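You operate a simulated robot arm through the tools that you are given. There is no shell and no other tool. Be economical: measure what you need, move in short steps, check, and stop when the job is done.

The job below is to be done with a simulated two-armed robot. You get a single attempt, and the scene is never put back.

Task
Put the short green divider on the air box end of the side bench. Pick up the lime block with one hand, pass it to the other hand and put it on the deck of the green pallet. Take the blue stopper and put it on the air box end of the side bench. Take the green stopper and leave it on the deck of the blue pallet. Turn the depth dial to 7 mm. Take the yellow cap on the bay between the guides and put it away on the top of the parts table. Take the silver block on the deck of the green pallet and put it away on the third level from the bottom of the steel shelf. Any order will do. Set down upright: short green divider, yellow cap.

Only the result counts: the job must be done as asked and must still hold three seconds after the hand-in. Knocking over, shifting, dropping, spilling or breaking anything else fails it. Lids that push on must go on centred and level and be pressed home; caps that screw on are set level and turned clockwise until they are tight.

Robot
Two 7-joint arms with fingered hands on one trunk, on a base that drives. Base frame: it is fixed to the floor where the robot stands at the start and does not move with it; the origin is under the middle of the robot, x ahead of it, y to its left, z up. Readings come in m, rad, newtons and seconds.
The left shoulder is at the start at [0.05, 0.214, 0.966], the right one opposite. With the tool pointing down near the work surface each hand reaches from about 0.1 to 0.58 m from the robot's upright axis, wherever it stands, measured 20 degrees to its own side. Places, roughly: air box end of the side bench [-1.2, 1.4, 0.9]; blue stopper (3x3x3 cm) [-1.1, 2.3, 0.9]; deck of the blue pallet [1.4, 1, 0.6]; deck of the green pallet [0.6, 1.2, 0.4]; depth dial [-0.9, 2.3, 0.9]; green stopper (3x3x3 cm) [-1.1, 2.4, 0.9]; lime block (5x4x9 cm) [-1, 1.8, 0.9]; short green divider (17x6x12 cm) [0.5, 0.1, 0.6]; silver block (8x5x4 cm) [0.7, 1.4, 0.5]; third level of the steel shelf [2.3, -7.1, 1]; top of the parts table [4, -5.1, 0.8]; yellow cap (5x5x5 cm) [0.7, 1.3, 0.5]. Payload 3.3 kg a hand.
The tool frame of a hand sits at the grasp point between the pads (the TCP): z along the fingers, y along the line on which they close. The tips reach 0.026 m beyond it. The gripper opens to 0.132 m. The gripper's body begins 0.073 m behind the TCP. The gripper is a hand of 2 fingers: y runs from the thumb to the fingers, the wrist lies at [0, 0, -0.224] in the tool frame.
Orientation is that of the tool frame in the base frame, as a unit quaternion [w, x, y, z]. With the fingers straight down and closing along the base's y, the tool's x points along the base's -x, its y along +y and its z along -z.

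Tools
- The arms move only by the tool drive_tool. It takes "left_increments", "right_increments" or both (then of equal length, played together; a hand with none holds still); each is a list of rows, each a list of 2 entries, a list of its own where there are three numbers: the shift along the tool's x, y, z in m, then the turn, a rotation vector about the tool's x, y, z in rad. In form: [[[dx, dy, dz], [ax, ay, az]], ...]. A call has 1 to 12 rows; each row is the pose to reach, as a shift and turn from the pose commanded when the call began, along the tool's axes at that moment. A row lasts 0.2 s, in which the tool goes at most 0.05 m and 0.15 rad; a call with a longer step from one row to the next is refused whole. Where a pose cannot be reached the arm comes as near as it can. A force on the tool above 40 N (or 10 N above the force at the start of the call, whichever is more), or a blocked arm, ends the call early, and 0.2 s more pass. In this call time passes only in rows, and 0.2 s behind the last. It gives the time, the measured TCP pose, the force on the tool (base axes), the opening and the grip force at its end, in the units of the frame above (readings bear some noise), with the torque about the TCP (base axes, N m) and any sound that the robot's microphone picked up.
- Cameras (640 x 400 px; columns grow to the right, rows downward): "scene" is now at [0.1407, 0.021, 1.1369]; the picture's right is [0.25, -0.97, 0.00], its down [-0.57, -0.15, -0.80] and it looks along [0.78, 0.20, -0.59] (base axes); focal length 293 px, centre (320, 200). "left" rides on the left gripper at [-0.065, -0.003, -0.099] in its tool frame; the picture's right is [0.04, -1.00, 0.00], its down [0.83, 0.03, -0.55] and it looks along [0.55, 0.02, 0.83] (tool axes); focal length 261 px, centre (320, 200). "right" rides on the right gripper at [0.065, -0.003, -0.099] in its tool frame; the picture's right is [0.04, 1.00, 0.00], its down [-0.83, 0.03, -0.55] and it looks along [-0.55, 0.02, 0.83] (tool axes); focal length 261 px, centre (320, 200). There is no depth. A picture from a camera that has moved, and an enlarged one, comes with that camera's place and axes in the base frame and with its lens.
- snapshot(camera): a new picture of that camera. It takes no simulated time.
- move_column(by): slides the trunk up (or, below 0, down) by that many m; the arms and the scene camera ride with it, the base frame stays. It gives what a move gives, with no picture.
- base_move(legs): drives the robot by 1 to 6 legs, each [ahead, left, turn to the left] in m, m and rad, along the robot's own axes; the way and the turn of a leg run together, so that a leg with both is an arc; at most 1.5 m and 3.142 rad a leg. The arms and the cameras ride along, it lands a little off, and it stops where it bumps. It gives what a move gives.
- finger_targets(finger1, thumb_bend, hand): sets how far each is bent, from 0 (flat) to 1 (curled in); at 0.3 the hand is open as for a grip, at 0.7 the pads meet at the TCP. One left out holds its place. A second passes; each finger stops where it meets its share of the squeeze, and holds until it gets a number again. It is the only way to open and close the hand. It gives what a move gives, with no picture; readings hold the bend of each and the force on the fingers (four entries, about 0 where the hand has none), thumb and palm.
- head_to(pan, tilt): turns the head with the scene camera to pan (to the left, within 1.501 rad either way) and tilt (down, from -0.506 to 1.204), counted from straight ahead of the robot. It gives what a move gives.
- inspect(camera, box): a new picture of the part [left, top, right, bottom] of that camera's present view, enlarged. It takes no simulated time.
- hand_in(): hands the job in; it is judged then, once.

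Work in short steps. Places have to be worked out from the pictures, the camera data and where the tool is seen: move nearer, look again, correct. Check each grasp and each placing, and mend what went wrong. You have 207 turns and 194 pictures in all, those below and enlarged ones among them. Open the grippers and draw the arms clear of the work before you hand the job in, unless the task says otherwise; then end with one line.

The tools are called after "Emit:" as name(argument=value, ...) on one line, values as JSON. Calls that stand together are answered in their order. drive_tool: Moves the arms, as the interface text tells. Its arguments: {"type":"object","properties":{"left_increments":{"type":"array","items":{"type":"array"}},"right_increments":{"type":"array","items":{"type":"array"}}},"required":[]} The other tools are called the same way: move_column (by) slides the trunk up or down; finger_targets (finger1, thumb_bend, hand) moves the fingers one by one; base_move (legs) drives the base; head_to (pan, tilt) turns the head that bears the scene camera; snapshot (camera) takes a picture; inspect (camera, box) takes an enlarged picture of a part of a camera's view; hand_in () hands the job in.

At the start:

```text
time_s: 0.0
left_ee_pos: [0.4487, 0.3409, 0.914]
left_tcp_rot: [-0.002, 0.0, 1.0, 0.0]
left_contact_force: [-0.5, -0.4, 0.4]
left_torque: [0.03, 0.01, -0.02]
left_width: 0.1319
left_grip_force: 0.1
left_shape: jaw
left_bend: [0.3, 0.3]
left_finger forces: [0.0, 0.0, 0.0, 0.1, 0.1, 0.0]
right_ee_pos: [0.343, -0.0397, 0.9075]
right_tcp_rot: [-0.001, 0.001, 1.0, -0.001]
right_contact_force: [0.1, -0.1, 0.1]
right_torque: [-0.01, 0.02, -0.01]
right_width: 0.1319
right_grip_force: 0.0
right_shape: jaw
right_bend: [0.3, 0.3]
right_finger forces: [0.0, 0.0, 0.0, 0.0, 0.0, 0.0]
trunk travel left (down, up): [-0.25, 0.511]
robot x, y, heading: [-0.0026, 0.0005, 0.004]
head pan, tilt: [0.253, 0.635]
```

scene: 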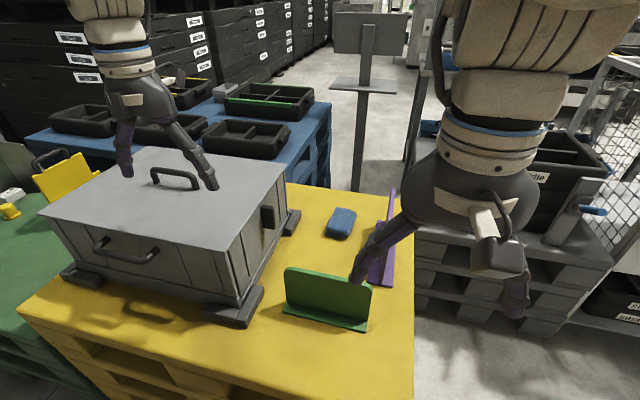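
right: 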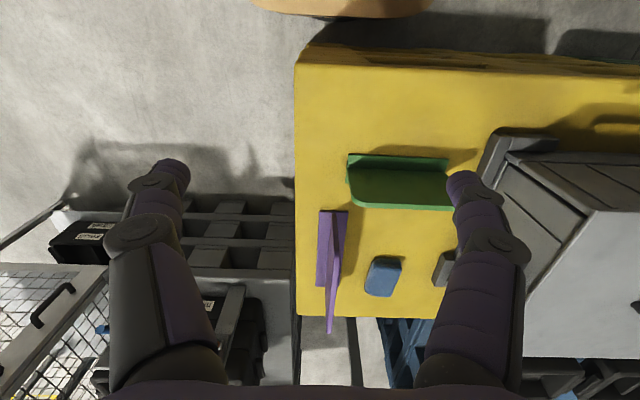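
left: 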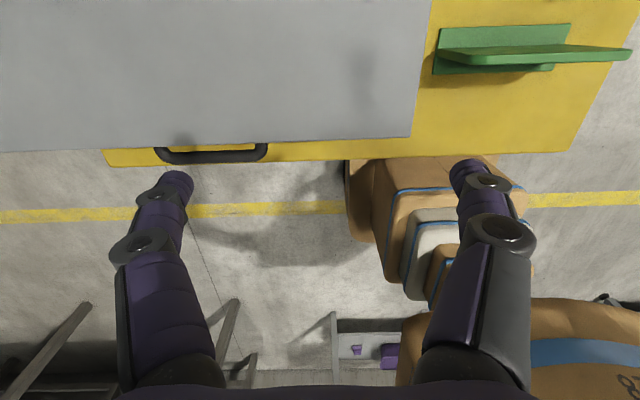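

I judge the divider's plate to run along y near x≈0.51, y 0.01–0.19, top ≈0.67. Before moving I look round to learn the surroundings, first to the left.

Emit:
head_to(pan=1.5, tilt=0.35)

Emit:
snapshot(camera="scene")

Emit:
head_to(pan=0.85, tilt=0.45)

Emit:
snapshot(camera="scene")

Emit:
head_to(pan=-1.2, tilt=0.25)

Emit:
snapshot(camera="scene")

Emit:
head_to(pan=0.1, tilt=0.95)

Emit:
snapshot(camera="scene")

```text
time_s: 1.4
left_ee_pos: [0.4499, 0.341, 0.9145]
left_tcp_rot: [-0.001, 0.001, 1.0, 0.0]
left_contact_force: [-0.7, 0.2, -0.2]
left_torque: [-0.02, -0.01, 0.01]
left_width: 0.1319
left_grip_force: 0.2
left_shape: jaw
left_bend: [0.3, 0.3]
left_finger forces: [0.0, 0.1, 0.0, 0.1, 0.1, 0.0]
right_ee_pos: [0.3442, -0.0398, 0.9084]
right_tcp_rot: [0.0, 0.0, 1.0, -0.001]
right_contact_force: [-0.5, 0.0, 0.2]
right_torque: [-0.02, 0.02, 0.04]
right_width: 0.1317
right_grip_force: 0.0
right_shape: jaw
right_bend: [0.3, 0.3]
right_finger forces: [0.1, 0.0, 0.1, 0.1, 0.1, 0.0]
trunk travel left (down, up): [-0.25, 0.511]
robot x, y, heading: [-0.0029, 0.0023, -0.003]
head pan, tilt: [1.499, 0.351]
```

```text
190 pictures are left
camera scene: at [0.0629, 0.0921, 1.1628], right [1.0, -0.07, 0.0], down [-0.03, -0.34, -0.94], along [0.07, 0.94, -0.34], focal length 293 px, centre (320, 200)
```

scene: 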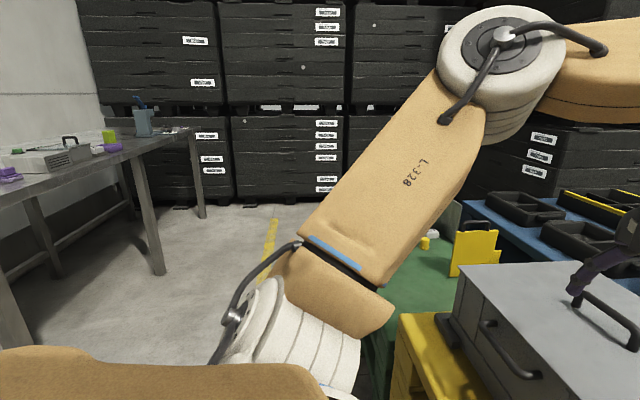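

```text
time_s: 2.5
left_ee_pos: [0.4503, 0.3414, 0.9152]
left_tcp_rot: [-0.002, 0.001, 1.0, 0.001]
left_contact_force: [-0.5, 0.1, -0.4]
left_torque: [0.02, 0.01, 0.0]
left_width: 0.1317
left_grip_force: 0.1
left_shape: jaw
left_bend: [0.3, 0.3]
left_finger forces: [0.0, 0.1, 0.1, 0.0, 0.0, 0.1]
right_ee_pos: [0.343, -0.04, 0.908]
right_tcp_rot: [0.001, -0.001, 1.0, -0.001]
right_contact_force: [0.4, 1.0, 0.1]
right_torque: [-0.03, 0.01, 0.0]
right_width: 0.132
right_grip_force: 0.2
right_shape: jaw
right_bend: [0.3, 0.3]
right_finger forces: [0.1, 0.1, 0.0, 0.0, 0.0, 0.0]
trunk travel left (down, up): [-0.25, 0.511]
robot x, y, heading: [0.0023, 0.0019, 0.003]
head pan, tilt: [0.85, 0.45]
```

```text
189 pictures are left
camera scene: at [0.1168, 0.0683, 1.1536], right [0.75, -0.66, 0.0], down [-0.29, -0.33, -0.9], along [0.59, 0.68, -0.44], focal length 293 px, centre (320, 200)
```

scene: 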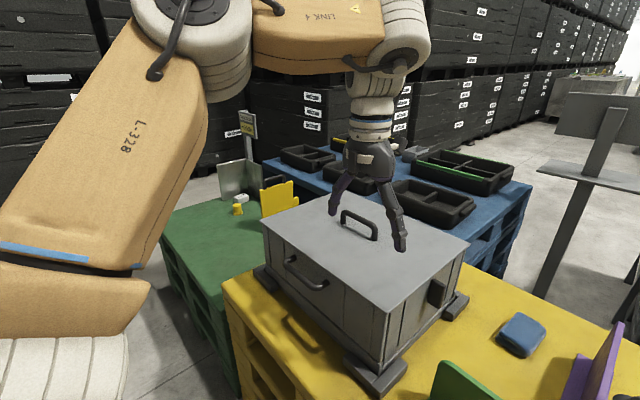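

```text
time_s: 4.4
left_ee_pos: [0.4502, 0.3425, 0.9151]
left_tcp_rot: [-0.001, 0.001, 1.0, -0.001]
left_contact_force: [1.0, -0.1, -0.6]
left_torque: [0.01, 0.0, -0.03]
left_width: 0.132
left_grip_force: 0.1
left_shape: jaw
left_bend: [0.3, 0.3]
left_finger forces: [0.1, 0.0, 0.0, 0.0, 0.0, 0.1]
right_ee_pos: [0.3433, -0.0395, 0.9067]
right_tcp_rot: [0.001, 0.0, 1.0, -0.001]
right_contact_force: [-0.3, 0.0, 0.4]
right_torque: [0.03, 0.0, -0.03]
right_width: 0.1317
right_grip_force: 0.1
right_shape: jaw
right_bend: [0.3, 0.3]
right_finger forces: [0.0, 0.0, 0.0, 0.0, 0.0, 0.0]
trunk travel left (down, up): [-0.25, 0.511]
robot x, y, heading: [0.0007, 0.0005, -0.0]
head pan, tilt: [-1.201, 0.25]
```

```text
188 pictures are left
camera scene: at [0.09, -0.0879, 1.1722], right [-0.93, -0.36, 0.0], down [-0.09, 0.23, -0.97], along [0.35, -0.9, -0.25], focal length 293 px, centre (320, 200)
```

scene: 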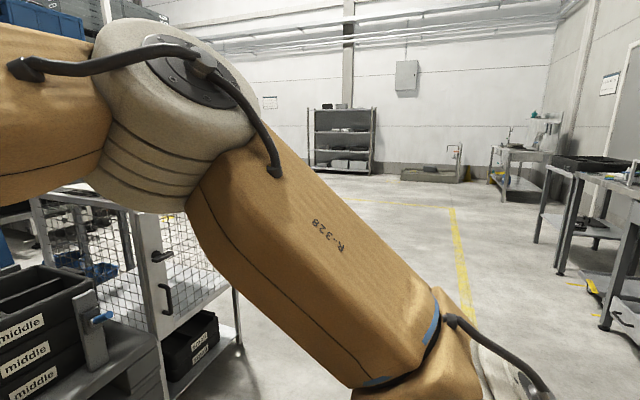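

```text
time_s: 5.9
left_ee_pos: [0.451, 0.3405, 0.9144]
left_tcp_rot: [0.0, 0.0, 1.0, 0.0]
left_contact_force: [-0.1, 0.5, 0.3]
left_torque: [0.0, 0.0, -0.01]
left_width: 0.1321
left_grip_force: 0.0
left_shape: jaw
left_bend: [0.3, 0.3]
left_finger forces: [0.0, 0.0, 0.0, 0.2, 0.0, 0.0]
right_ee_pos: [0.3432, -0.0396, 0.907]
right_tcp_rot: [0.0, 0.0, 1.0, 0.0]
right_contact_force: [-0.2, -0.8, 0.0]
right_torque: [-0.01, 0.01, -0.02]
right_width: 0.1317
right_grip_force: 0.1
right_shape: jaw
right_bend: [0.3, 0.3]
right_finger forces: [0.0, 0.0, 0.1, 0.0, 0.0, 0.0]
trunk travel left (down, up): [-0.25, 0.511]
robot x, y, heading: [0.0014, -0.0018, 0.002]
head pan, tilt: [0.099, 0.949]
```

```text
187 pictures are left
camera scene: at [0.1286, 0.0064, 1.1116], right [0.1, -1.0, 0.0], down [-0.81, -0.08, -0.58], along [0.58, 0.06, -0.81], focal length 293 px, centre (320, 200)
```

scene: 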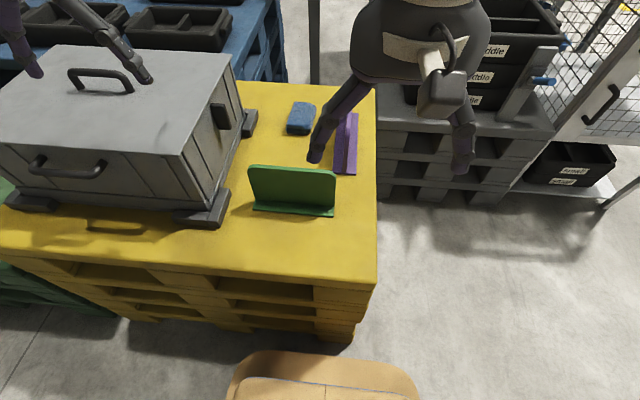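

The plate runs along y at x≈0.505, y 0.014–0.185, top z≈0.68, base flange on both sides. I'll clear the right hand outwards and bring the left hand over the divider, turned 90° so it closes along x.

Emit:
drive_tool(left_increments=[[[-0.005, -0.022, 0], [0, 0, 0.143]], [[-0.01, -0.044, 0], [0, 0, 0.286]], [[-0.015, -0.066, 0], [0, 0, 0.428]], [[-0.02, -0.088, 0], [0, 0, 0.571]], [[-0.025, -0.11, 0], [0, 0, 0.714]], [[-0.03, -0.132, 0], [0, 0, 0.857]], [[-0.034, -0.154, 0], [0, 0, 1.0]], [[-0.039, -0.176, 0], [0, 0, 1.142]], [[-0.044, -0.197, 0], [0, 0, 1.285]], [[-0.049, -0.219, 0], [0, 0, 1.428]], [[-0.054, -0.24, 0], [0, 0, 1.571]]], right_increments=[[[0.005, -0.03, 0], [0, 0, 0]], [[0.01, -0.06, 0], [0, 0, 0]], [[0.015, -0.09, 0], [0, 0, 0]], [[0.02, -0.12, 0], [0, 0, 0]], [[0.025, -0.15, 0], [0, 0, 0]], [[0.03, -0.18, 0], [0, 0, 0]], [[0.035, -0.21, 0], [0, 0, 0]], [[0.04, -0.23, 0], [0, 0, 0]], [[0.04, -0.23, 0], [0, 0, 0]], [[0.04, -0.23, 0], [0, 0, 0]], [[0.04, -0.23, 0], [0, 0, 0]]])

Emit:
snapshot(camera="scene")

Emit:
snapshot(camera="left")

```text
time_s: 8.3
left_ee_pos: [0.457, 0.0785, 0.9004]
left_tcp_rot: [0.002, 0.707, 0.707, 0.0]
left_contact_force: [0.2, 0.0, -0.5]
left_torque: [-0.03, -0.01, 0.0]
left_width: 0.1318
left_grip_force: 0.0
left_shape: jaw
left_bend: [0.3, 0.3]
left_finger forces: [0.0, 0.1, 0.0, 0.0, 0.0, 0.0]
left hand out of reach, approached as far as the arm can: row 7, 8, 9, 10, 11
right_ee_pos: [0.3049, -0.2725, 0.9081]
right_tcp_rot: [0.0, -0.001, 1.0, 0.0]
right_contact_force: [-0.5, 0.5, -0.2]
right_torque: [0.0, -0.01, 0.01]
right_width: 0.1318
right_grip_force: 0.1
right_shape: jaw
right_bend: [0.3, 0.3]
right_finger forces: [0.0, 0.0, 0.0, 0.1, 0.1, 0.0]
trunk travel left (down, up): [-0.25, 0.511]
robot x, y, heading: [-0.0008, -0.0004, -0.001]
head pan, tilt: [0.099, 0.949]
```

```text
186 pictures are left
camera scene: at [0.1284, 0.006, 1.1116], right [0.1, -1.0, 0.0], down [-0.81, -0.08, -0.58], along [0.58, 0.06, -0.81], focal length 293 px, centre (320, 200)
```

scene: 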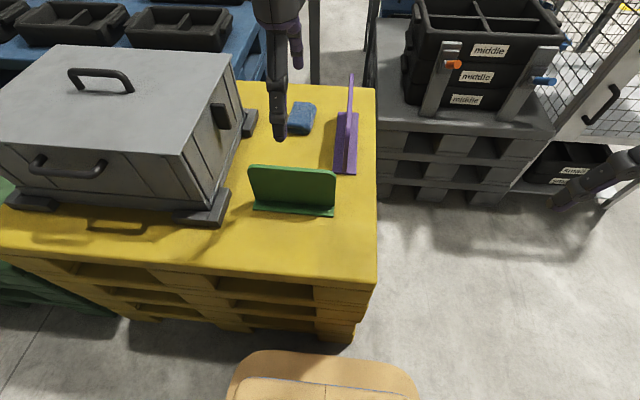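

```text
185 pictures are left
camera left: at [0.4521, 0.0117, 0.998], right [-1.0, 0.04, 0.0], down [0.03, 0.83, 0.55], along [0.02, 0.55, -0.83], focal length 261 px, centre (320, 200)
```

left: 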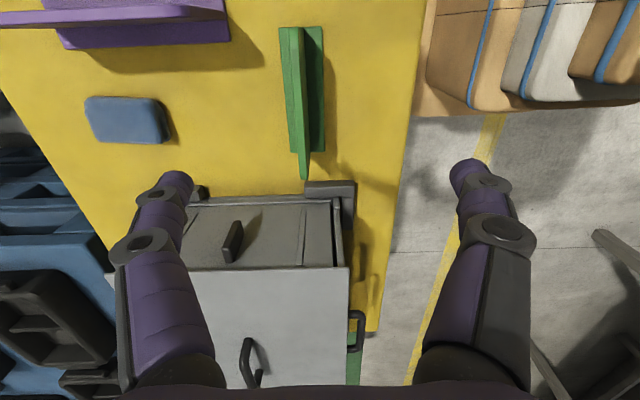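

The left hand stopped short at that height; the left camera puts the plate at x≈0.482. I lower while centring over it, then look again.

Emit:
drive_tool(left_increments=[[[0.011, 0.012, 0.03], [0, 0, 0]], [[0.022, 0.025, 0.06], [0, 0, 0]], [[0.022, 0.025, 0.1], [0, 0, 0]]])

Emit:
snapshot(camera="scene")

Emit:
snapshot(camera="left")

```text
time_s: 9.1
left_ee_pos: [0.4664, 0.0964, 0.7993]
left_tcp_rot: [0.001, 0.706, 0.708, -0.001]
left_contact_force: [0.7, -0.1, 0.4]
left_torque: [0.04, 0.0, -0.05]
left_width: 0.1321
left_grip_force: 0.1
left_shape: jaw
left_bend: [0.3, 0.3]
left_finger forces: [0.1, 0.0, 0.0, 0.1, 0.0, 0.0]
left hand out of reach, approached as far as the arm can: row 1, 2, 3
right_ee_pos: [0.3041, -0.2727, 0.9089]
right_tcp_rot: [-0.001, 0.0, 1.0, -0.001]
right_contact_force: [-0.3, 0.0, 0.4]
right_torque: [0.0, 0.04, -0.03]
right_width: 0.1322
right_grip_force: 0.1
right_shape: jaw
right_bend: [0.3, 0.3]
right_finger forces: [0.0, 0.1, 0.0, 0.0, 0.1, 0.0]
trunk travel left (down, up): [-0.25, 0.511]
robot x, y, heading: [0.0011, -0.0027, -0.003]
head pan, tilt: [0.099, 0.949]
```

```text
184 pictures are left
camera scene: at [0.1287, 0.0063, 1.1116], right [0.1, -1.0, 0.0], down [-0.81, -0.08, -0.58], along [0.58, 0.06, -0.81], focal length 293 px, centre (320, 200)
```

scene: 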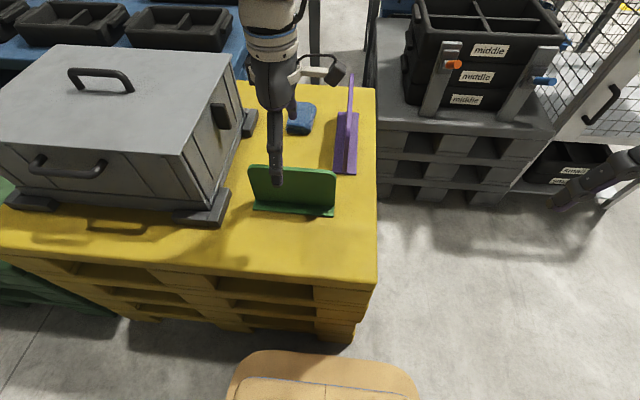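

```text
183 pictures are left
camera left: at [0.4627, 0.0291, 0.8967], right [-1.0, 0.04, 0.0], down [0.03, 0.83, 0.55], along [0.02, 0.55, -0.83], focal length 261 px, centre (320, 200)
```

left: 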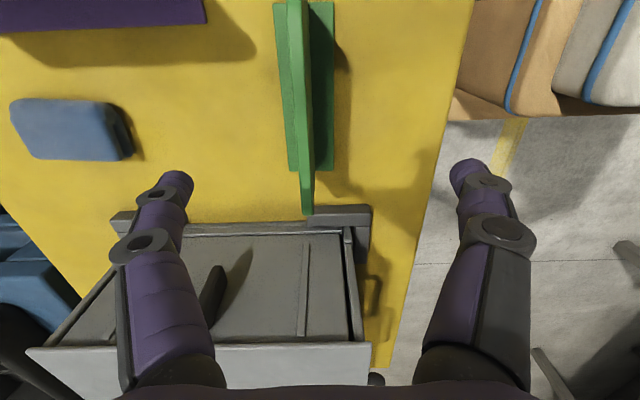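

The plate is at x≈0.482, centre y≈0.098, top z≈0.684, and inside the finger span. I lower to about z 0.655 while asking for the missing 1.5 cm in x.

Emit:
drive_tool(left_increments=[[[0.001, 0.008, 0.04], [0, 0, 0]], [[0.001, 0.016, 0.08], [0, 0, 0]], [[0.001, 0.016, 0.11], [0, 0, 0]]])

Emit:
snapshot(camera="left")

```text
time_s: 9.9
left_ee_pos: [0.4639, 0.0902, 0.69]
left_tcp_rot: [0.001, 0.706, 0.708, 0.001]
left_contact_force: [0.2, 0.2, 0.2]
left_torque: [-0.01, -0.02, 0.01]
left_width: 0.1319
left_grip_force: 0.1
left_shape: jaw
left_bend: [0.3, 0.3]
left_finger forces: [0.0, 0.0, 0.0, 0.0, 0.0, 0.0]
left hand out of reach, approached as far as the arm can: row 1, 2, 3
right_ee_pos: [0.3042, -0.2713, 0.9084]
right_tcp_rot: [0.0, 0.0, 1.0, -0.001]
right_contact_force: [-0.5, -0.4, -0.7]
right_torque: [0.0, -0.02, 0.02]
right_width: 0.132
right_grip_force: 0.1
right_shape: jaw
right_bend: [0.3, 0.3]
right_finger forces: [0.0, 0.0, 0.1, 0.0, 0.0, 0.0]
trunk travel left (down, up): [-0.25, 0.511]
robot x, y, heading: [-0.0003, -0.0009, 0.003]
head pan, tilt: [0.099, 0.949]
```

```text
182 pictures are left
camera left: at [0.4603, 0.0235, 0.7879], right [-1.0, 0.04, 0.0], down [0.03, 0.83, 0.55], along [0.02, 0.55, -0.83], focal length 261 px, centre (320, 200)
```

left: 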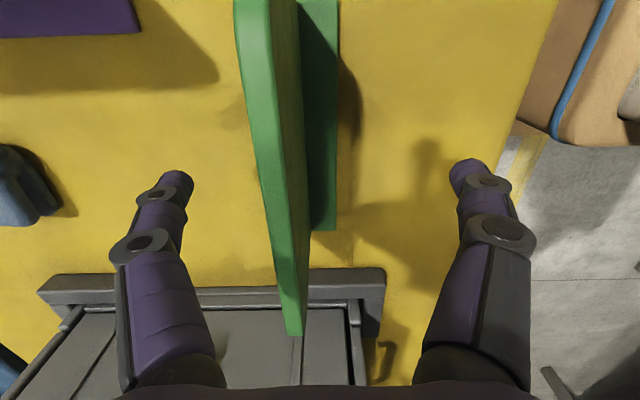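

The arm stops 1.8 cm short in x and y is 8 mm off, while the gap between base and pallet is at least 4 cm. I creep the base forward by 2 cm.

Emit:
base_move(legs=[[0.02, 0.0, 0.0]])

Emit:
snapshot(camera="left")

```text
time_s: 10.7
left_ee_pos: [0.4834, 0.0897, 0.69]
left_tcp_rot: [0.001, 0.706, 0.708, 0.0]
left_contact_force: [0.3, -0.3, 0.7]
left_torque: [-0.02, -0.04, 0.01]
left_width: 0.1319
left_grip_force: 0.0
left_shape: jaw
left_bend: [0.3, 0.3]
left_finger forces: [0.1, 0.0, 0.1, 0.1, 0.0, 0.0]
right_ee_pos: [0.3247, -0.2728, 0.9083]
right_tcp_rot: [-0.001, 0.0, 1.0, 0.001]
right_contact_force: [0.1, 0.4, 0.0]
right_torque: [-0.01, 0.02, -0.03]
right_width: 0.1319
right_grip_force: 0.1
right_shape: jaw
right_bend: [0.3, 0.3]
right_finger forces: [0.1, 0.1, 0.0, 0.0, 0.1, 0.0]
trunk travel left (down, up): [-0.25, 0.511]
robot x, y, heading: [0.021, 0.0022, 0.005]
head pan, tilt: [0.099, 0.949]
```

```text
181 pictures are left
camera left: at [0.4805, 0.0234, 0.7879], right [-1.0, 0.04, 0.0], down [0.03, 0.83, 0.55], along [0.02, 0.55, -0.83], focal length 261 px, centre (320, 200)
```

left: 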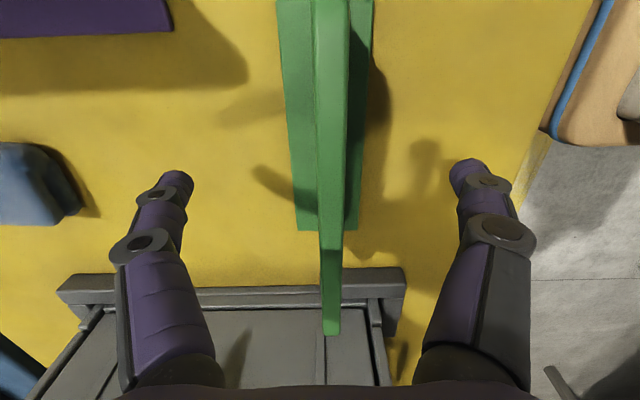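

The plate now sits centred between the fingers. I go down 4 cm more.

Emit:
drive_tool(left_increments=[[[0, -0.004, 0.02], [0, 0, 0]], [[0, -0.004, 0.04], [0, 0, 0]]])

Emit:
finger_targets(hand="left", finger1=0.75, thumb_bend=0.75)

Emit:
snapshot(camera="left")

```text
time_s: 11.3
left_ee_pos: [0.4784, 0.0894, 0.6518]
left_tcp_rot: [0.001, 0.705, 0.71, 0.002]
left_contact_force: [-0.7, -0.2, -0.3]
left_torque: [-0.02, 0.01, 0.0]
left_width: 0.1321
left_grip_force: 0.1
left_shape: jaw
left_bend: [0.3, 0.3]
left_finger forces: [0.1, 0.1, 0.0, 0.0, 0.0, 0.1]
right_ee_pos: [0.326, -0.2722, 0.9075]
right_tcp_rot: [-0.001, 0.0, 1.0, 0.0]
right_contact_force: [-0.2, 0.3, 0.8]
right_torque: [-0.05, -0.01, 0.01]
right_width: 0.1317
right_grip_force: 0.0
right_shape: jaw
right_bend: [0.3, 0.3]
right_finger forces: [0.0, 0.1, 0.1, 0.0, 0.0, 0.1]
trunk travel left (down, up): [-0.25, 0.511]
robot x, y, heading: [0.0211, 0.0003, -0.008]
head pan, tilt: [0.099, 0.949]
```

```text
time_s: 12.3
left_ee_pos: [0.4771, 0.0884, 0.6514]
left_tcp_rot: [0.001, 0.704, 0.71, 0.001]
left_contact_force: [0.2, 0.3, 0.9]
left_torque: [0.01, -0.02, 0.03]
left_width: 0.0064
left_grip_force: 8.2
left_shape: fingers
left_bend: [0.71, 0.71]
left_finger forces: [7.7, 0.0, 0.0, 0.0, 7.9, 0.1]
right_ee_pos: [0.3242, -0.2725, 0.9066]
right_tcp_rot: [0.0, 0.0, 1.0, 0.0]
right_contact_force: [0.0, -0.3, -0.2]
right_torque: [-0.01, 0.02, 0.01]
right_width: 0.1319
right_grip_force: 0.1
right_shape: jaw
right_bend: [0.3, 0.3]
right_finger forces: [0.1, 0.0, 0.0, 0.1, 0.0, 0.1]
trunk travel left (down, up): [-0.25, 0.511]
robot x, y, heading: [0.0194, -0.0009, 0.002]
head pan, tilt: [0.099, 0.949]
```

```text
180 pictures are left
camera left: at [0.4737, 0.0218, 0.7496], right [-1.0, 0.03, 0.0], down [0.03, 0.83, 0.55], along [0.02, 0.55, -0.83], focal length 261 px, centre (320, 200)
```

left: 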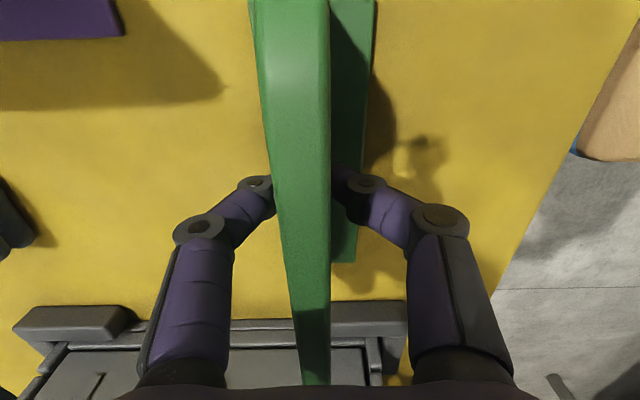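

Both pads press at 8 N on the plate. I tighten a little and lift straight up 12 cm.

Emit:
finger_targets(hand="left", finger1=0.95, thumb_bend=0.95)

Emit:
drive_tool(left_increments=[[[0, 0, -0.03], [0, 0, 0]], [[0, 0, -0.07], [0, 0, 0]], [[0, 0, -0.12], [0, 0, 0]], [[0, -0.02, -0.16], [0, 0, 0]]])

Emit:
snapshot(camera="scene")

```text
time_s: 13.3
left_ee_pos: [0.4766, 0.0887, 0.6508]
left_tcp_rot: [0.001, 0.704, 0.71, 0.002]
left_contact_force: [0.3, -0.8, -0.9]
left_torque: [-0.04, 0.06, 0.0]
left_width: 0.0045
left_grip_force: 27.0
left_shape: fingers
left_bend: [0.77, 0.79]
left_finger forces: [27.5, 0.0, 0.1, 0.0, 26.6, 0.0]
right_ee_pos: [0.3246, -0.271, 0.9086]
right_tcp_rot: [0.0, 0.0, 1.0, 0.0]
right_contact_force: [-0.4, 0.4, -0.2]
right_torque: [-0.02, 0.0, -0.01]
right_width: 0.1319
right_grip_force: 0.0
right_shape: jaw
right_bend: [0.3, 0.3]
right_finger forces: [0.0, 0.0, 0.0, 0.0, 0.0, 0.0]
trunk travel left (down, up): [-0.25, 0.511]
robot x, y, heading: [0.0179, -0.003, -0.001]
head pan, tilt: [0.099, 0.949]
```

```text
time_s: 14.3
left_ee_pos: [0.4546, 0.0909, 0.8123]
left_tcp_rot: [0.001, 0.706, 0.708, 0.0]
left_contact_force: [0.0, 0.4, -1.1]
left_torque: [-0.01, 0.04, 0.0]
left_width: 0.0044
left_grip_force: 27.0
left_shape: fingers
left_bend: [0.77, 0.79]
left_finger forces: [27.6, 0.1, 0.0, 0.0, 26.7, 0.0]
right_ee_pos: [0.3234, -0.2731, 0.9088]
right_tcp_rot: [-0.001, 0.0, 1.0, -0.001]
right_contact_force: [0.9, 0.0, -0.5]
right_torque: [0.0, 0.01, 0.02]
right_width: 0.1321
right_grip_force: 0.0
right_shape: jaw
right_bend: [0.3, 0.3]
right_finger forces: [0.1, 0.0, 0.0, 0.0, 0.0, 0.0]
trunk travel left (down, up): [-0.25, 0.511]
robot x, y, heading: [0.0196, 0.0022, -0.0]
head pan, tilt: [0.099, 0.949]
```

```text
179 pictures are left
camera scene: at [0.1483, 0.0063, 1.1117], right [0.1, -1.0, 0.0], down [-0.81, -0.08, -0.58], along [0.58, 0.06, -0.81], focal length 293 px, centre (320, 200)
```

scene: 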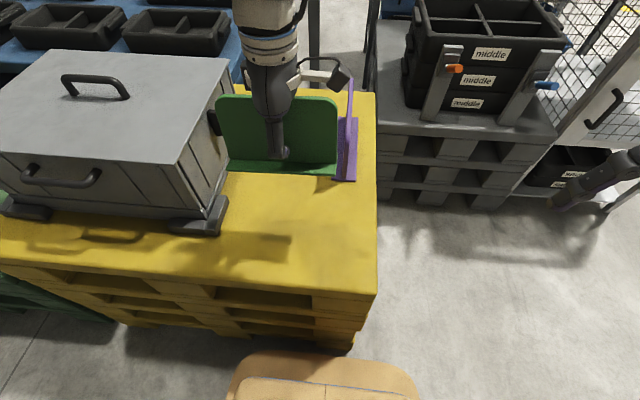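

The divider is held level, its base about 9 cm below the TCP. I raise it and draw it in, then back off from the pallet and turn left towards the bench.

Emit:
drive_tool(left_increments=[[[0, -0.01, -0.04], [0, 0, 0]], [[0, -0.03, -0.08], [0, 0, 0]], [[0, -0.05, -0.12], [0, 0, 0]], [[0, -0.07, -0.16], [0, 0, 0]], [[0, -0.09, -0.2], [0, 0, 0]]])

Emit:
base_move(legs=[[-0.45, 0, 0], [0, 0, 1.2], [0, 0, 1.2]])

Emit:
head_to(pan=-0.3, tilt=0.3)

Emit:
snapshot(camera="scene")

```text
time_s: 15.5
left_ee_pos: [0.376, 0.0736, 0.977]
left_tcp_rot: [0.001, 0.705, 0.709, -0.001]
left_contact_force: [-0.6, -0.4, -1.1]
left_torque: [-0.02, 0.02, -0.01]
left_width: 0.0044
left_grip_force: 27.3
left_shape: fingers
left_bend: [0.77, 0.79]
left_finger forces: [27.7, 0.1, 0.0, 0.0, 26.7, 0.1]
left hand out of reach, approached as far as the arm can: row 5
right_ee_pos: [0.3243, -0.2731, 0.9072]
right_tcp_rot: [0.0, 0.0, 1.0, 0.0]
right_contact_force: [-0.1, 0.7, 0.1]
right_torque: [-0.01, -0.04, -0.03]
right_width: 0.1321
right_grip_force: 0.1
right_shape: jaw
right_bend: [0.3, 0.3]
right_finger forces: [0.1, 0.0, 0.0, 0.0, 0.0, 0.0]
trunk travel left (down, up): [-0.25, 0.511]
robot x, y, heading: [0.0213, -0.0005, 0.002]
head pan, tilt: [0.099, 0.949]
```

```text
time_s: 24.2
left_ee_pos: [-0.7388, 0.1748, 0.9754]
left_tcp_rot: [0.002, -0.42, 0.908, 0.001]
left_contact_force: [-0.1, -0.7, -1.6]
left_torque: [-0.04, 0.0, -0.03]
left_width: 0.0044
left_grip_force: 27.3
left_shape: fingers
left_bend: [0.77, 0.8]
left_finger forces: [27.0, 0.0, 0.0, 0.1, 25.8, 0.0]
right_ee_pos: [-0.474, 0.4034, 0.9073]
right_tcp_rot: [0.0, 0.938, -0.347, 0.001]
right_contact_force: [-0.3, -0.6, 0.0]
right_torque: [-0.04, 0.02, -0.03]
right_width: 0.1319
right_grip_force: 0.0
right_shape: jaw
right_bend: [0.3, 0.3]
right_finger forces: [0.0, 0.0, 0.0, 0.0, 0.0, 0.0]
trunk travel left (down, up): [-0.25, 0.511]
robot x, y, heading: [-0.4206, -0.0029, 2.435]
head pan, tilt: [0.099, 0.949]
```

```text
time_s: 25.2
left_ee_pos: [-0.7388, 0.1752, 0.9761]
left_tcp_rot: [0.002, -0.42, 0.908, 0.002]
left_contact_force: [0.9, 0.8, -1.1]
left_torque: [0.02, -0.02, -0.01]
left_width: 0.004
left_grip_force: 26.0
left_shape: fingers
left_bend: [0.77, 0.8]
left_finger forces: [26.9, 0.1, 0.1, 0.0, 25.9, 0.0]
right_ee_pos: [-0.476, 0.4032, 0.9089]
right_tcp_rot: [0.0, 0.938, -0.347, 0.001]
right_contact_force: [0.8, -0.1, -0.9]
right_torque: [-0.03, -0.03, 0.02]
right_width: 0.1317
right_grip_force: 0.1
right_shape: jaw
right_bend: [0.3, 0.3]
right_finger forces: [0.2, 0.1, 0.0, 0.1, 0.0, 0.0]
trunk travel left (down, up): [-0.25, 0.511]
robot x, y, heading: [-0.4186, -0.0028, 2.434]
head pan, tilt: [-0.3, 0.3]
```

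```text
178 pictures are left
camera scene: at [-0.5123, 0.1128, 1.1674], right [0.85, 0.53, 0.0], down [0.16, -0.25, -0.95], along [-0.51, 0.81, -0.3], focal length 293 px, centre (320, 200)
```

scene: 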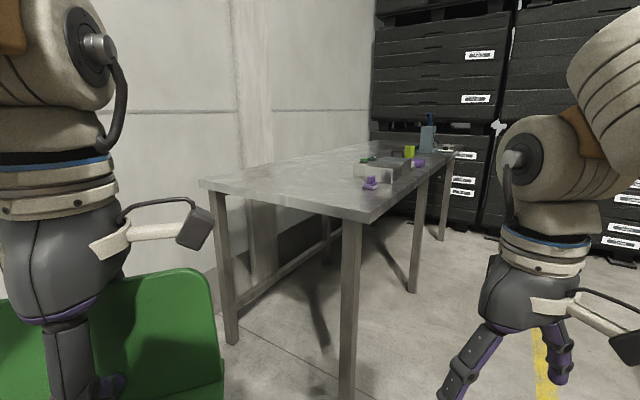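

The bench top spans x≈−1.47…−0.79, y≈0.77…2.77 at z≈0.9. I raise the trunk, turn to face −x, back out a bit and slide along to y≈1.35.

Emit:
move_column(by=0.15)

Emit:
base_move(legs=[[0, 0, 0.7], [-0.2, 0, 0], [0, -1.3, 0]])

Emit:
head_to(pan=0.0, tilt=0.45)

Emit:
snapshot(camera="scene")

```text
time_s: 27.0
left_ee_pos: [-0.7394, 0.1744, 1.1249]
left_tcp_rot: [0.002, -0.421, 0.907, 0.0]
left_contact_force: [-0.2, -0.6, -2.5]
left_torque: [0.01, -0.05, -0.05]
left_width: 0.004
left_grip_force: 26.8
left_shape: fingers
left_bend: [0.77, 0.8]
left_finger forces: [27.1, 0.1, 0.0, 0.0, 26.0, 0.0]
right_ee_pos: [-0.4745, 0.4036, 1.0572]
right_tcp_rot: [0.0, 0.938, -0.347, 0.001]
right_contact_force: [-0.3, 0.5, 0.6]
right_torque: [-0.02, 0.01, 0.02]
right_width: 0.1321
right_grip_force: 0.0
right_shape: jaw
right_bend: [0.3, 0.3]
right_finger forces: [0.0, 0.0, 0.0, 0.1, 0.0, 0.1]
trunk travel left (down, up): [-0.4, 0.361]
robot x, y, heading: [-0.42, -0.0009, 2.434]
head pan, tilt: [-0.3, 0.3]
```

```text
time_s: 36.7
left_ee_pos: [-0.5916, 1.2362, 1.1262]
left_tcp_rot: [-0.001, 0.712, -0.702, -0.001]
left_contact_force: [0.2, 0.2, -0.6]
left_torque: [0.0, -0.02, 0.03]
left_width: 0.0039
left_grip_force: 26.6
left_shape: fingers
left_bend: [0.77, 0.8]
left_finger forces: [26.7, 0.1, 0.1, 0.1, 25.7, 0.0]
right_ee_pos: [-0.545, 1.5824, 1.0579]
right_tcp_rot: [0.0, 1.0, 0.005, 0.0]
right_contact_force: [0.1, -0.2, -0.4]
right_torque: [-0.01, 0.02, -0.02]
right_width: 0.1318
right_grip_force: 0.0
right_shape: jaw
right_bend: [0.3, 0.3]
right_finger forces: [0.1, 0.0, 0.0, 0.0, 0.1, 0.0]
trunk travel left (down, up): [-0.4, 0.361]
robot x, y, heading: [-0.2354, 1.3115, -3.13]
head pan, tilt: [-0.3, 0.3]
```

```text
time_s: 37.5
left_ee_pos: [-0.5922, 1.2364, 1.1254]
left_tcp_rot: [-0.001, 0.713, -0.701, -0.002]
left_contact_force: [0.5, 1.0, -2.1]
left_torque: [0.05, -0.02, 0.0]
left_width: 0.004
left_grip_force: 26.4
left_shape: fingers
left_bend: [0.77, 0.8]
left_finger forces: [26.8, 0.1, 0.1, 0.1, 25.8, 0.0]
right_ee_pos: [-0.5425, 1.5829, 1.0579]
right_tcp_rot: [0.001, 1.0, 0.005, 0.0]
right_contact_force: [-0.1, -0.2, 0.2]
right_torque: [-0.01, -0.01, 0.0]
right_width: 0.1315
right_grip_force: 0.0
right_shape: jaw
right_bend: [0.3, 0.3]
right_finger forces: [0.0, 0.0, 0.0, 0.1, 0.0, 0.1]
trunk travel left (down, up): [-0.4, 0.361]
robot x, y, heading: [-0.2361, 1.3087, -3.132]
head pan, tilt: [0.0, 0.45]
```

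```text
177 pictures are left
camera scene: at [-0.3537, 1.3107, 1.3055], right [-0.01, 1.0, 0.0], down [0.44, 0.0, -0.9], along [-0.9, -0.01, -0.44], focal length 293 px, centre (320, 200)
```

scene: 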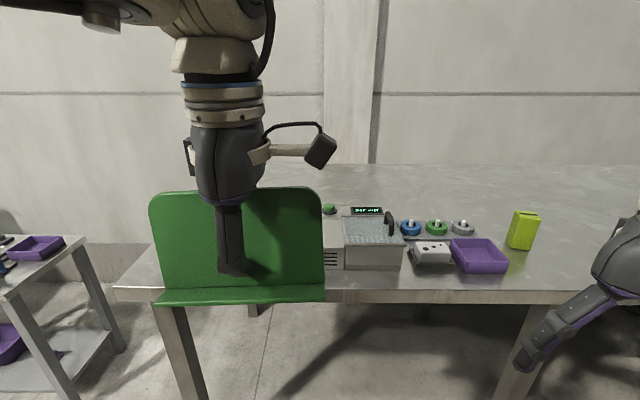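

I see the grey air box with round plugs beside it, and the near end of the bench behind the divider. I take a left-camera view towards −y before approaching.

Emit:
snapshot(camera="left")

Emit:
inspect(camera="scene", box=[300, 180, 560, 300])

```text
176 pictures are left
camera left: at [-0.5906, 1.2998, 1.2241], right [1.0, -0.03, 0.0], down [-0.02, -0.83, 0.55], along [-0.01, -0.55, -0.83], focal length 261 px, centre (320, 200)
```

left: 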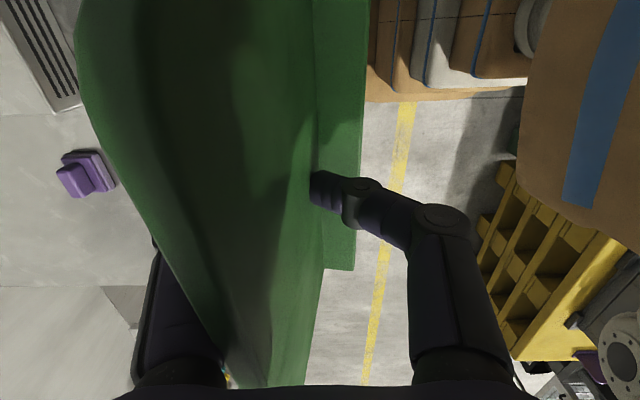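

```text
2.46 times, centred on (430, 240) of scene
camera zoom: at [-0.3537, 1.3107, 1.3055], right [-0.01, 1.0, 0.0], down [0.44, 0.0, -0.9], along [-0.9, -0.01, -0.44], focal length 721 px, centre (49, 102)
```

zoom: 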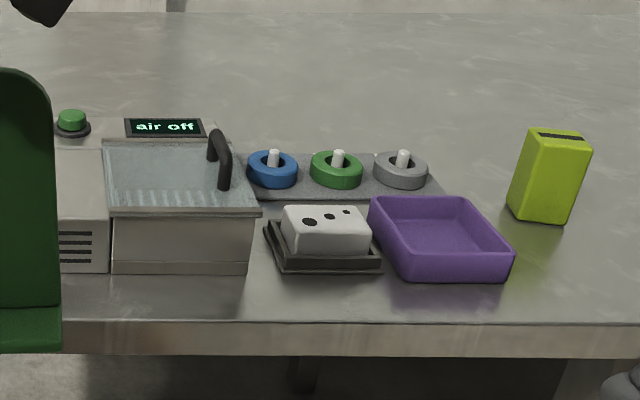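

The air box stands at y≈1.24–1.47, x≈−0.85…−1.05, with a small purple piece at ≈(−0.90, 1.15). I'll set the divider behind that, around (−1.05, 1.12); first raise the trunk, shift the hand left, and drive in slightly over the bench.

Emit:
move_column(by=0.1)

Emit:
drive_tool(left_increments=[[[0.04, 0, 0], [0, 0, 0]], [[0.08, 0, 0], [0, 0, 0]], [[0.12, 0, 0], [0, 0, 0]]])

Emit:
base_move(legs=[[0.2, 0, 0]])

Emit:
head_to(pan=0.15, tilt=0.8)

Emit:
snapshot(camera="scene")

Emit:
snapshot(camera="left")

```text
time_s: 38.8
left_ee_pos: [-0.5922, 1.2355, 1.2254]
left_tcp_rot: [-0.001, 0.712, -0.702, 0.0]
left_contact_force: [0.1, -0.3, -1.1]
left_torque: [0.03, -0.05, -0.03]
left_width: 0.0038
left_grip_force: 26.5
left_shape: fingers
left_bend: [0.77, 0.8]
left_finger forces: [26.8, 0.0, 0.0, 0.0, 25.8, 0.0]
right_ee_pos: [-0.5432, 1.5817, 1.157]
right_tcp_rot: [-0.001, 1.0, 0.005, 0.001]
right_contact_force: [-1.2, 0.3, 0.3]
right_torque: [0.01, 0.0, 0.01]
right_width: 0.1318
right_grip_force: 0.0
right_shape: jaw
right_bend: [0.3, 0.3]
right_finger forces: [0.1, 0.1, 0.0, 0.1, 0.1, 0.0]
trunk travel left (down, up): [-0.5, 0.261]
robot x, y, heading: [-0.2368, 1.3121, -3.124]
head pan, tilt: [0.0, 0.45]
```

```text
time_s: 39.6
left_ee_pos: [-0.572, 1.1461, 1.2155]
left_tcp_rot: [-0.001, 0.713, -0.702, -0.002]
left_contact_force: [1.1, 0.0, -1.7]
left_torque: [0.06, 0.02, 0.01]
left_width: 0.0039
left_grip_force: 26.3
left_shape: fingers
left_bend: [0.77, 0.8]
left_finger forces: [27.2, 0.1, 0.1, 0.0, 26.2, 0.0]
left hand out of reach, approached as far as the arm can: row 2, 3
right_ee_pos: [-0.5426, 1.5811, 1.1573]
right_tcp_rot: [-0.001, 1.0, 0.006, 0.0]
right_contact_force: [-0.1, 0.0, -0.2]
right_torque: [-0.02, -0.01, 0.01]
right_width: 0.1318
right_grip_force: 0.1
right_shape: jaw
right_bend: [0.3, 0.3]
right_finger forces: [0.0, 0.1, 0.0, 0.0, 0.0, 0.0]
trunk travel left (down, up): [-0.5, 0.261]
robot x, y, heading: [-0.2361, 1.3133, -3.132]
head pan, tilt: [0.0, 0.45]
```

```text
time_s: 41.2
left_ee_pos: [-0.769, 1.1446, 1.2162]
left_tcp_rot: [-0.001, 0.714, -0.7, -0.001]
left_contact_force: [-0.5, 0.1, -2.1]
left_torque: [-0.01, -0.04, 0.01]
left_width: 0.0041
left_grip_force: 26.3
left_shape: fingers
left_bend: [0.77, 0.8]
left_finger forces: [27.2, 0.0, 0.0, 0.1, 26.2, 0.0]
right_ee_pos: [-0.7415, 1.5787, 1.1584]
right_tcp_rot: [0.0, 1.0, 0.006, 0.001]
right_contact_force: [-0.6, -0.4, 0.1]
right_torque: [0.0, -0.01, -0.01]
right_width: 0.132
right_grip_force: 0.0
right_shape: jaw
right_bend: [0.3, 0.3]
right_finger forces: [0.0, 0.0, 0.0, 0.0, 0.0, 0.1]
trunk travel left (down, up): [-0.5, 0.261]
robot x, y, heading: [-0.4331, 1.3106, -3.133]
head pan, tilt: [0.0, 0.45]
```

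```text
time_s: 42.0
left_ee_pos: [-0.7673, 1.1443, 1.2165]
left_tcp_rot: [0.0, 0.714, -0.701, -0.002]
left_contact_force: [-0.5, -0.2, -1.2]
left_torque: [0.0, -0.02, 0.03]
left_width: 0.0041
left_grip_force: 26.6
left_shape: fingers
left_bend: [0.77, 0.8]
left_finger forces: [27.2, 0.0, 0.0, 0.1, 26.2, 0.0]
right_ee_pos: [-0.7395, 1.5784, 1.1584]
right_tcp_rot: [0.0, 1.0, 0.007, 0.0]
right_contact_force: [0.3, -0.6, -0.6]
right_torque: [-0.03, 0.02, 0.03]
right_width: 0.1318
right_grip_force: 0.0
right_shape: jaw
right_bend: [0.3, 0.3]
right_finger forces: [0.0, 0.1, 0.0, 0.0, 0.1, 0.0]
trunk travel left (down, up): [-0.5, 0.261]
robot x, y, heading: [-0.4322, 1.3132, -3.128]
head pan, tilt: [0.15, 0.799]
```

```text
174 pictures are left
camera scene: at [-0.5276, 1.2963, 1.3756], right [-0.16, 0.99, 0.0], down [0.71, 0.12, -0.7], along [-0.69, -0.11, -0.72], focal length 293 px, centre (320, 200)
```

scene: 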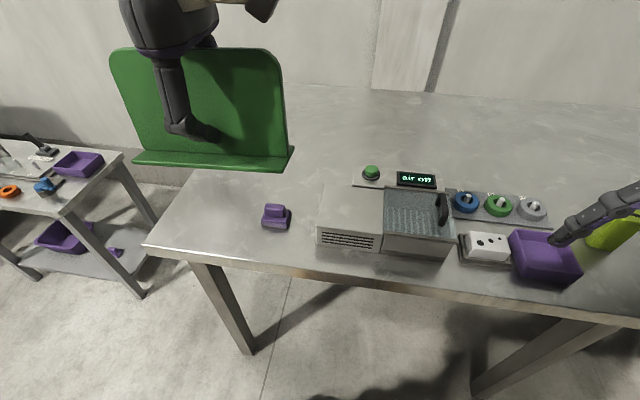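

```text
173 pictures are left
camera left: at [-0.7666, 1.2084, 1.3141], right [1.0, -0.02, 0.0], down [-0.02, -0.83, 0.55], along [-0.01, -0.55, -0.83], focal length 261 px, centre (320, 200)
```

left: 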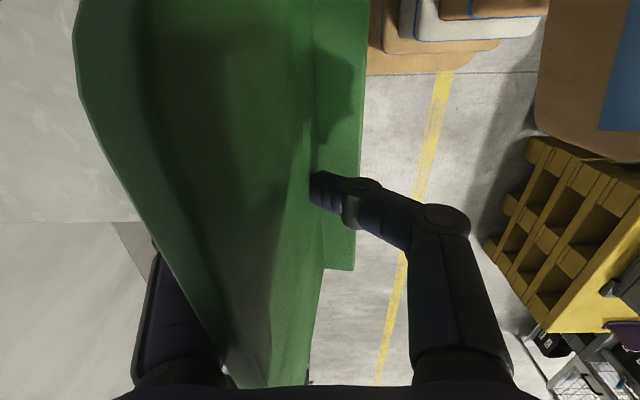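

The free area left of and behind the air box is clear: purple piece at (−0.89,1.15), box front-left corner (−0.86,1.24). I drive 15 cm further (base under the bench, between its legs) and extend the hand.

Emit:
base_move(legs=[[0.14, 0, 0]])

Emit:
drive_tool(left_increments=[[[0.005, 0.04, 0.02], [0, 0, 0]], [[0.01, 0.08, 0.04], [0, 0, 0]], [[0.02, 0.11, 0.06], [0, 0, 0]], [[0.025, 0.12, 0.1], [0, 0, 0]], [[0.025, 0.125, 0.13], [0, 0, 0]]])

Emit:
snapshot(camera="scene")

```text
time_s: 43.4
left_ee_pos: [-0.9091, 1.1412, 1.2147]
left_tcp_rot: [-0.001, 0.716, -0.698, -0.001]
left_contact_force: [0.2, 0.5, -1.7]
left_torque: [-0.04, -0.06, -0.04]
left_width: 0.004
left_grip_force: 26.3
left_shape: fingers
left_bend: [0.77, 0.8]
left_finger forces: [27.3, 0.0, 0.0, 0.0, 26.2, 0.0]
right_ee_pos: [-0.883, 1.575, 1.1573]
right_tcp_rot: [0.0, 1.0, 0.008, 0.001]
right_contact_force: [0.0, -0.2, -0.3]
right_torque: [-0.01, -0.04, -0.01]
right_width: 0.1317
right_grip_force: 0.0
right_shape: jaw
right_bend: [0.3, 0.3]
right_finger forces: [0.0, 0.0, 0.0, 0.0, 0.0, 0.1]
trunk travel left (down, up): [-0.5, 0.261]
robot x, y, heading: [-0.572, 1.3079, -3.121]
head pan, tilt: [0.15, 0.799]
```

```text
time_s: 44.6
left_ee_pos: [-0.9786, 1.1622, 1.0787]
left_tcp_rot: [0.001, 0.717, -0.697, -0.002]
left_contact_force: [0.7, -0.3, -1.9]
left_torque: [0.04, 0.02, 0.0]
left_width: 0.0039
left_grip_force: 26.8
left_shape: fingers
left_bend: [0.77, 0.8]
left_finger forces: [27.5, 0.1, 0.0, 0.1, 26.5, 0.0]
left hand out of reach, approached as far as the arm can: row 1, 2, 3, 4, 5
right_ee_pos: [-0.8814, 1.5739, 1.1582]
right_tcp_rot: [-0.001, 1.0, 0.009, 0.0]
right_contact_force: [0.9, 0.7, -0.2]
right_torque: [0.0, 0.02, 0.03]
right_width: 0.1318
right_grip_force: 0.0
right_shape: jaw
right_bend: [0.3, 0.3]
right_finger forces: [0.1, 0.0, 0.0, 0.1, 0.1, 0.0]
trunk travel left (down, up): [-0.5, 0.261]
robot x, y, heading: [-0.5729, 1.3086, -3.124]
head pan, tilt: [0.15, 0.799]
```

```text
172 pictures are left
camera scene: at [-0.668, 1.2935, 1.3755], right [-0.17, 0.99, 0.0], down [0.71, 0.12, -0.7], along [-0.69, -0.12, -0.72], focal length 293 px, centre (320, 200)
```

scene: 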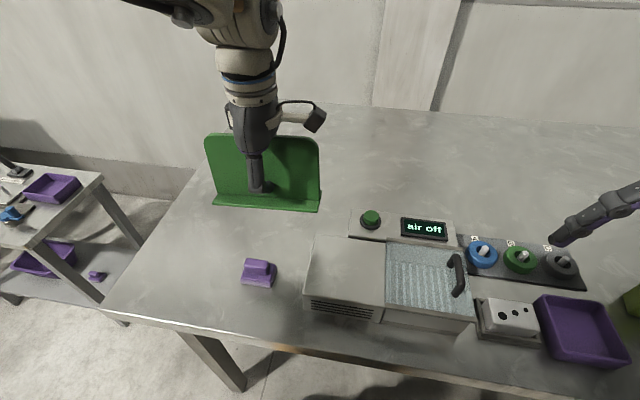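

The sideways wrist orientation limits the reach. I raise a bit and turn the divider back towards the natural wrist angle, so that it lies along x, moving further left and out.

Emit:
drive_tool(left_increments=[[[0.0, -0.01, -0.04], [0, 0, -0.13]], [[0.01, -0.01, -0.05], [0, 0, -0.27]], [[0.02, 0, -0.05], [0, 0, -0.41]], [[0.03, 0.01, -0.05], [0, 0, -0.55]], [[0.035, 0.02, -0.05], [0, 0, -0.69]], [[0.04, 0.03, -0.05], [0, 0, -0.83]], [[0.04, 0.04, -0.05], [0, 0, -0.97]], [[0.04, 0.05, -0.05], [0, 0, -1.11]], [[0.04, 0.06, -0.05], [0, 0, -1.25]], [[0.04, 0.07, -0.05], [0, 0, -1.39]], [[0.04, 0.08, -0.05], [0, 0, -1.52]]])

Emit:
snapshot(camera="scene")

```text
time_s: 47.0
left_ee_pos: [-1.0606, 1.1199, 1.126]
left_tcp_rot: [-0.002, 1.0, -0.012, 0.001]
left_contact_force: [1.0, 0.0, -1.6]
left_torque: [0.01, 0.0, -0.02]
left_width: 0.0037
left_grip_force: 27.4
left_shape: fingers
left_bend: [0.77, 0.81]
left_finger forces: [27.9, 0.1, 0.0, 0.0, 26.9, 0.0]
right_ee_pos: [-0.8825, 1.5758, 1.1573]
right_tcp_rot: [0.0, 1.0, 0.008, 0.002]
right_contact_force: [-0.1, -0.2, -0.6]
right_torque: [0.0, -0.02, 0.01]
right_width: 0.1316
right_grip_force: 0.1
right_shape: jaw
right_bend: [0.3, 0.3]
right_finger forces: [0.1, 0.1, 0.0, 0.0, 0.0, 0.1]
trunk travel left (down, up): [-0.5, 0.261]
robot x, y, heading: [-0.5674, 1.3069, -3.124]
head pan, tilt: [0.15, 0.799]
```

```text
171 pictures are left
camera scene: at [-0.6686, 1.2942, 1.3754], right [-0.17, 0.99, 0.0], down [0.71, 0.12, -0.7], along [-0.69, -0.12, -0.72], focal length 293 px, centre (320, 200)
```

scene: 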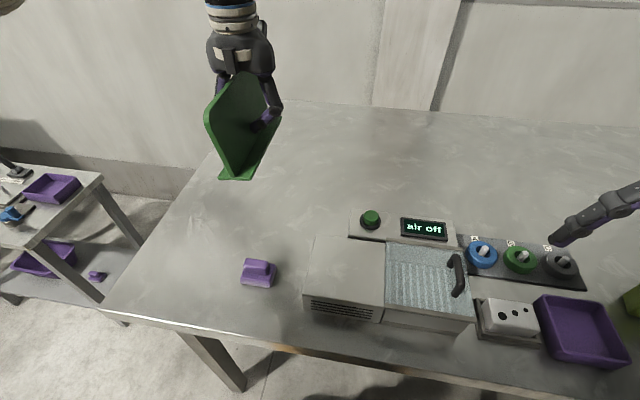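

Good reach now. I lower to about 2 cm above the bench, nudging toward (−1.08, 1.14).

Emit:
drive_tool(left_increments=[[[-0.01, -0.01, 0.04], [0, 0, 0]], [[-0.02, -0.015, 0.08], [0, 0, 0]], [[-0.02, -0.015, 0.115], [0, 0, 0]]])

Emit:
inspect(camera="scene", box=[160, 60, 420, 300])

```text
time_s: 47.8
left_ee_pos: [-1.0817, 1.1322, 1.0119]
left_tcp_rot: [-0.002, 1.0, -0.013, 0.0]
left_contact_force: [-0.4, 0.2, -1.8]
left_torque: [0.04, 0.02, 0.02]
left_width: 0.0037
left_grip_force: 26.7
left_shape: fingers
left_bend: [0.77, 0.81]
left_finger forces: [27.7, 0.0, 0.1, 0.0, 26.8, 0.1]
right_ee_pos: [-0.8819, 1.5753, 1.1585]
right_tcp_rot: [-0.002, 1.0, 0.009, 0.0]
right_contact_force: [-0.8, -0.8, 0.7]
right_torque: [0.03, -0.01, 0.01]
right_width: 0.1318
right_grip_force: 0.0
right_shape: jaw
right_bend: [0.3, 0.3]
right_finger forces: [0.0, 0.0, 0.0, 0.0, 0.0, 0.0]
trunk travel left (down, up): [-0.5, 0.261]
robot x, y, heading: [-0.5696, 1.3058, -3.125]
head pan, tilt: [0.15, 0.799]
```

```text
1.67 times, centred on (290, 180) of scene
camera zoom: at [-0.6683, 1.2933, 1.3755], right [-0.17, 0.99, 0.0], down [0.71, 0.12, -0.7], along [-0.69, -0.12, -0.72], focal length 488 px, centre (370, 233)
```

zoom: 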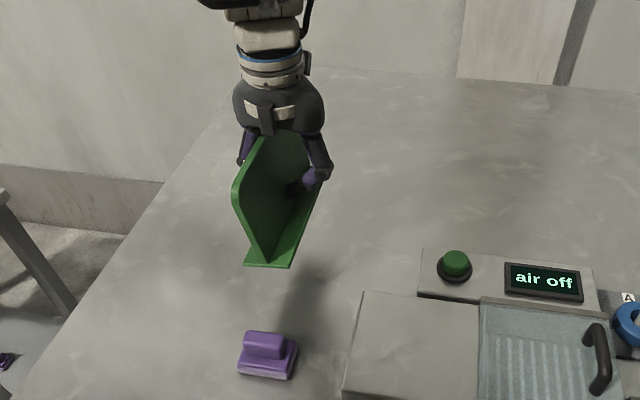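

Still above the bench by the shadow. I lower in 5 mm rows and watch the force.

Emit:
drive_tool(left_increments=[[[0, 0, 0.006], [0, 0, 0]], [[0, 0, 0.012], [0, 0, 0]], [[0, 0, 0.018], [0, 0, 0]]])

Emit:
inspect(camera="scene", box=[200, 100, 330, 220])

```text
time_s: 48.6
left_ee_pos: [-1.0799, 1.1335, 0.994]
left_tcp_rot: [-0.002, 1.0, -0.014, -0.001]
left_contact_force: [0.8, 0.7, -1.1]
left_torque: [0.04, 0.02, 0.02]
left_width: 0.0035
left_grip_force: 26.9
left_shape: fingers
left_bend: [0.77, 0.81]
left_finger forces: [27.6, 0.0, 0.0, 0.1, 26.7, 0.0]
right_ee_pos: [-0.882, 1.5742, 1.1574]
right_tcp_rot: [0.0, 1.0, 0.009, 0.0]
right_contact_force: [-0.2, 0.5, 0.2]
right_torque: [0.03, -0.02, -0.01]
right_width: 0.1318
right_grip_force: 0.1
right_shape: jaw
right_bend: [0.3, 0.3]
right_finger forces: [0.1, 0.1, 0.0, 0.0, 0.0, 0.0]
trunk travel left (down, up): [-0.5, 0.261]
robot x, y, heading: [-0.5729, 1.3081, -3.124]
head pan, tilt: [0.15, 0.799]
```

```text
3.33 times, centred on (265, 160) of scene
camera zoom: at [-0.668, 1.2936, 1.3755], right [-0.17, 0.99, 0.0], down [0.71, 0.12, -0.7], along [-0.69, -0.12, -0.72], focal length 976 px, centre (503, 333)
```

zoom: 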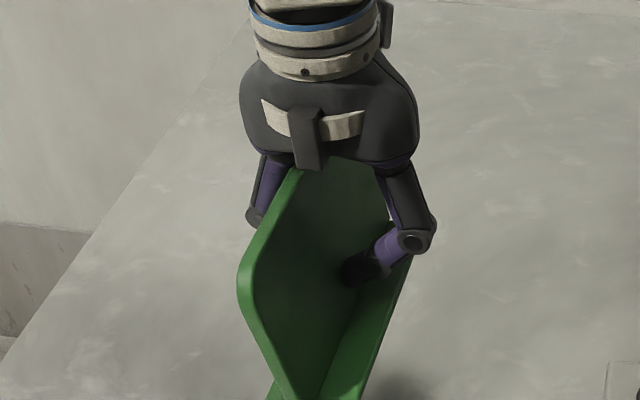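

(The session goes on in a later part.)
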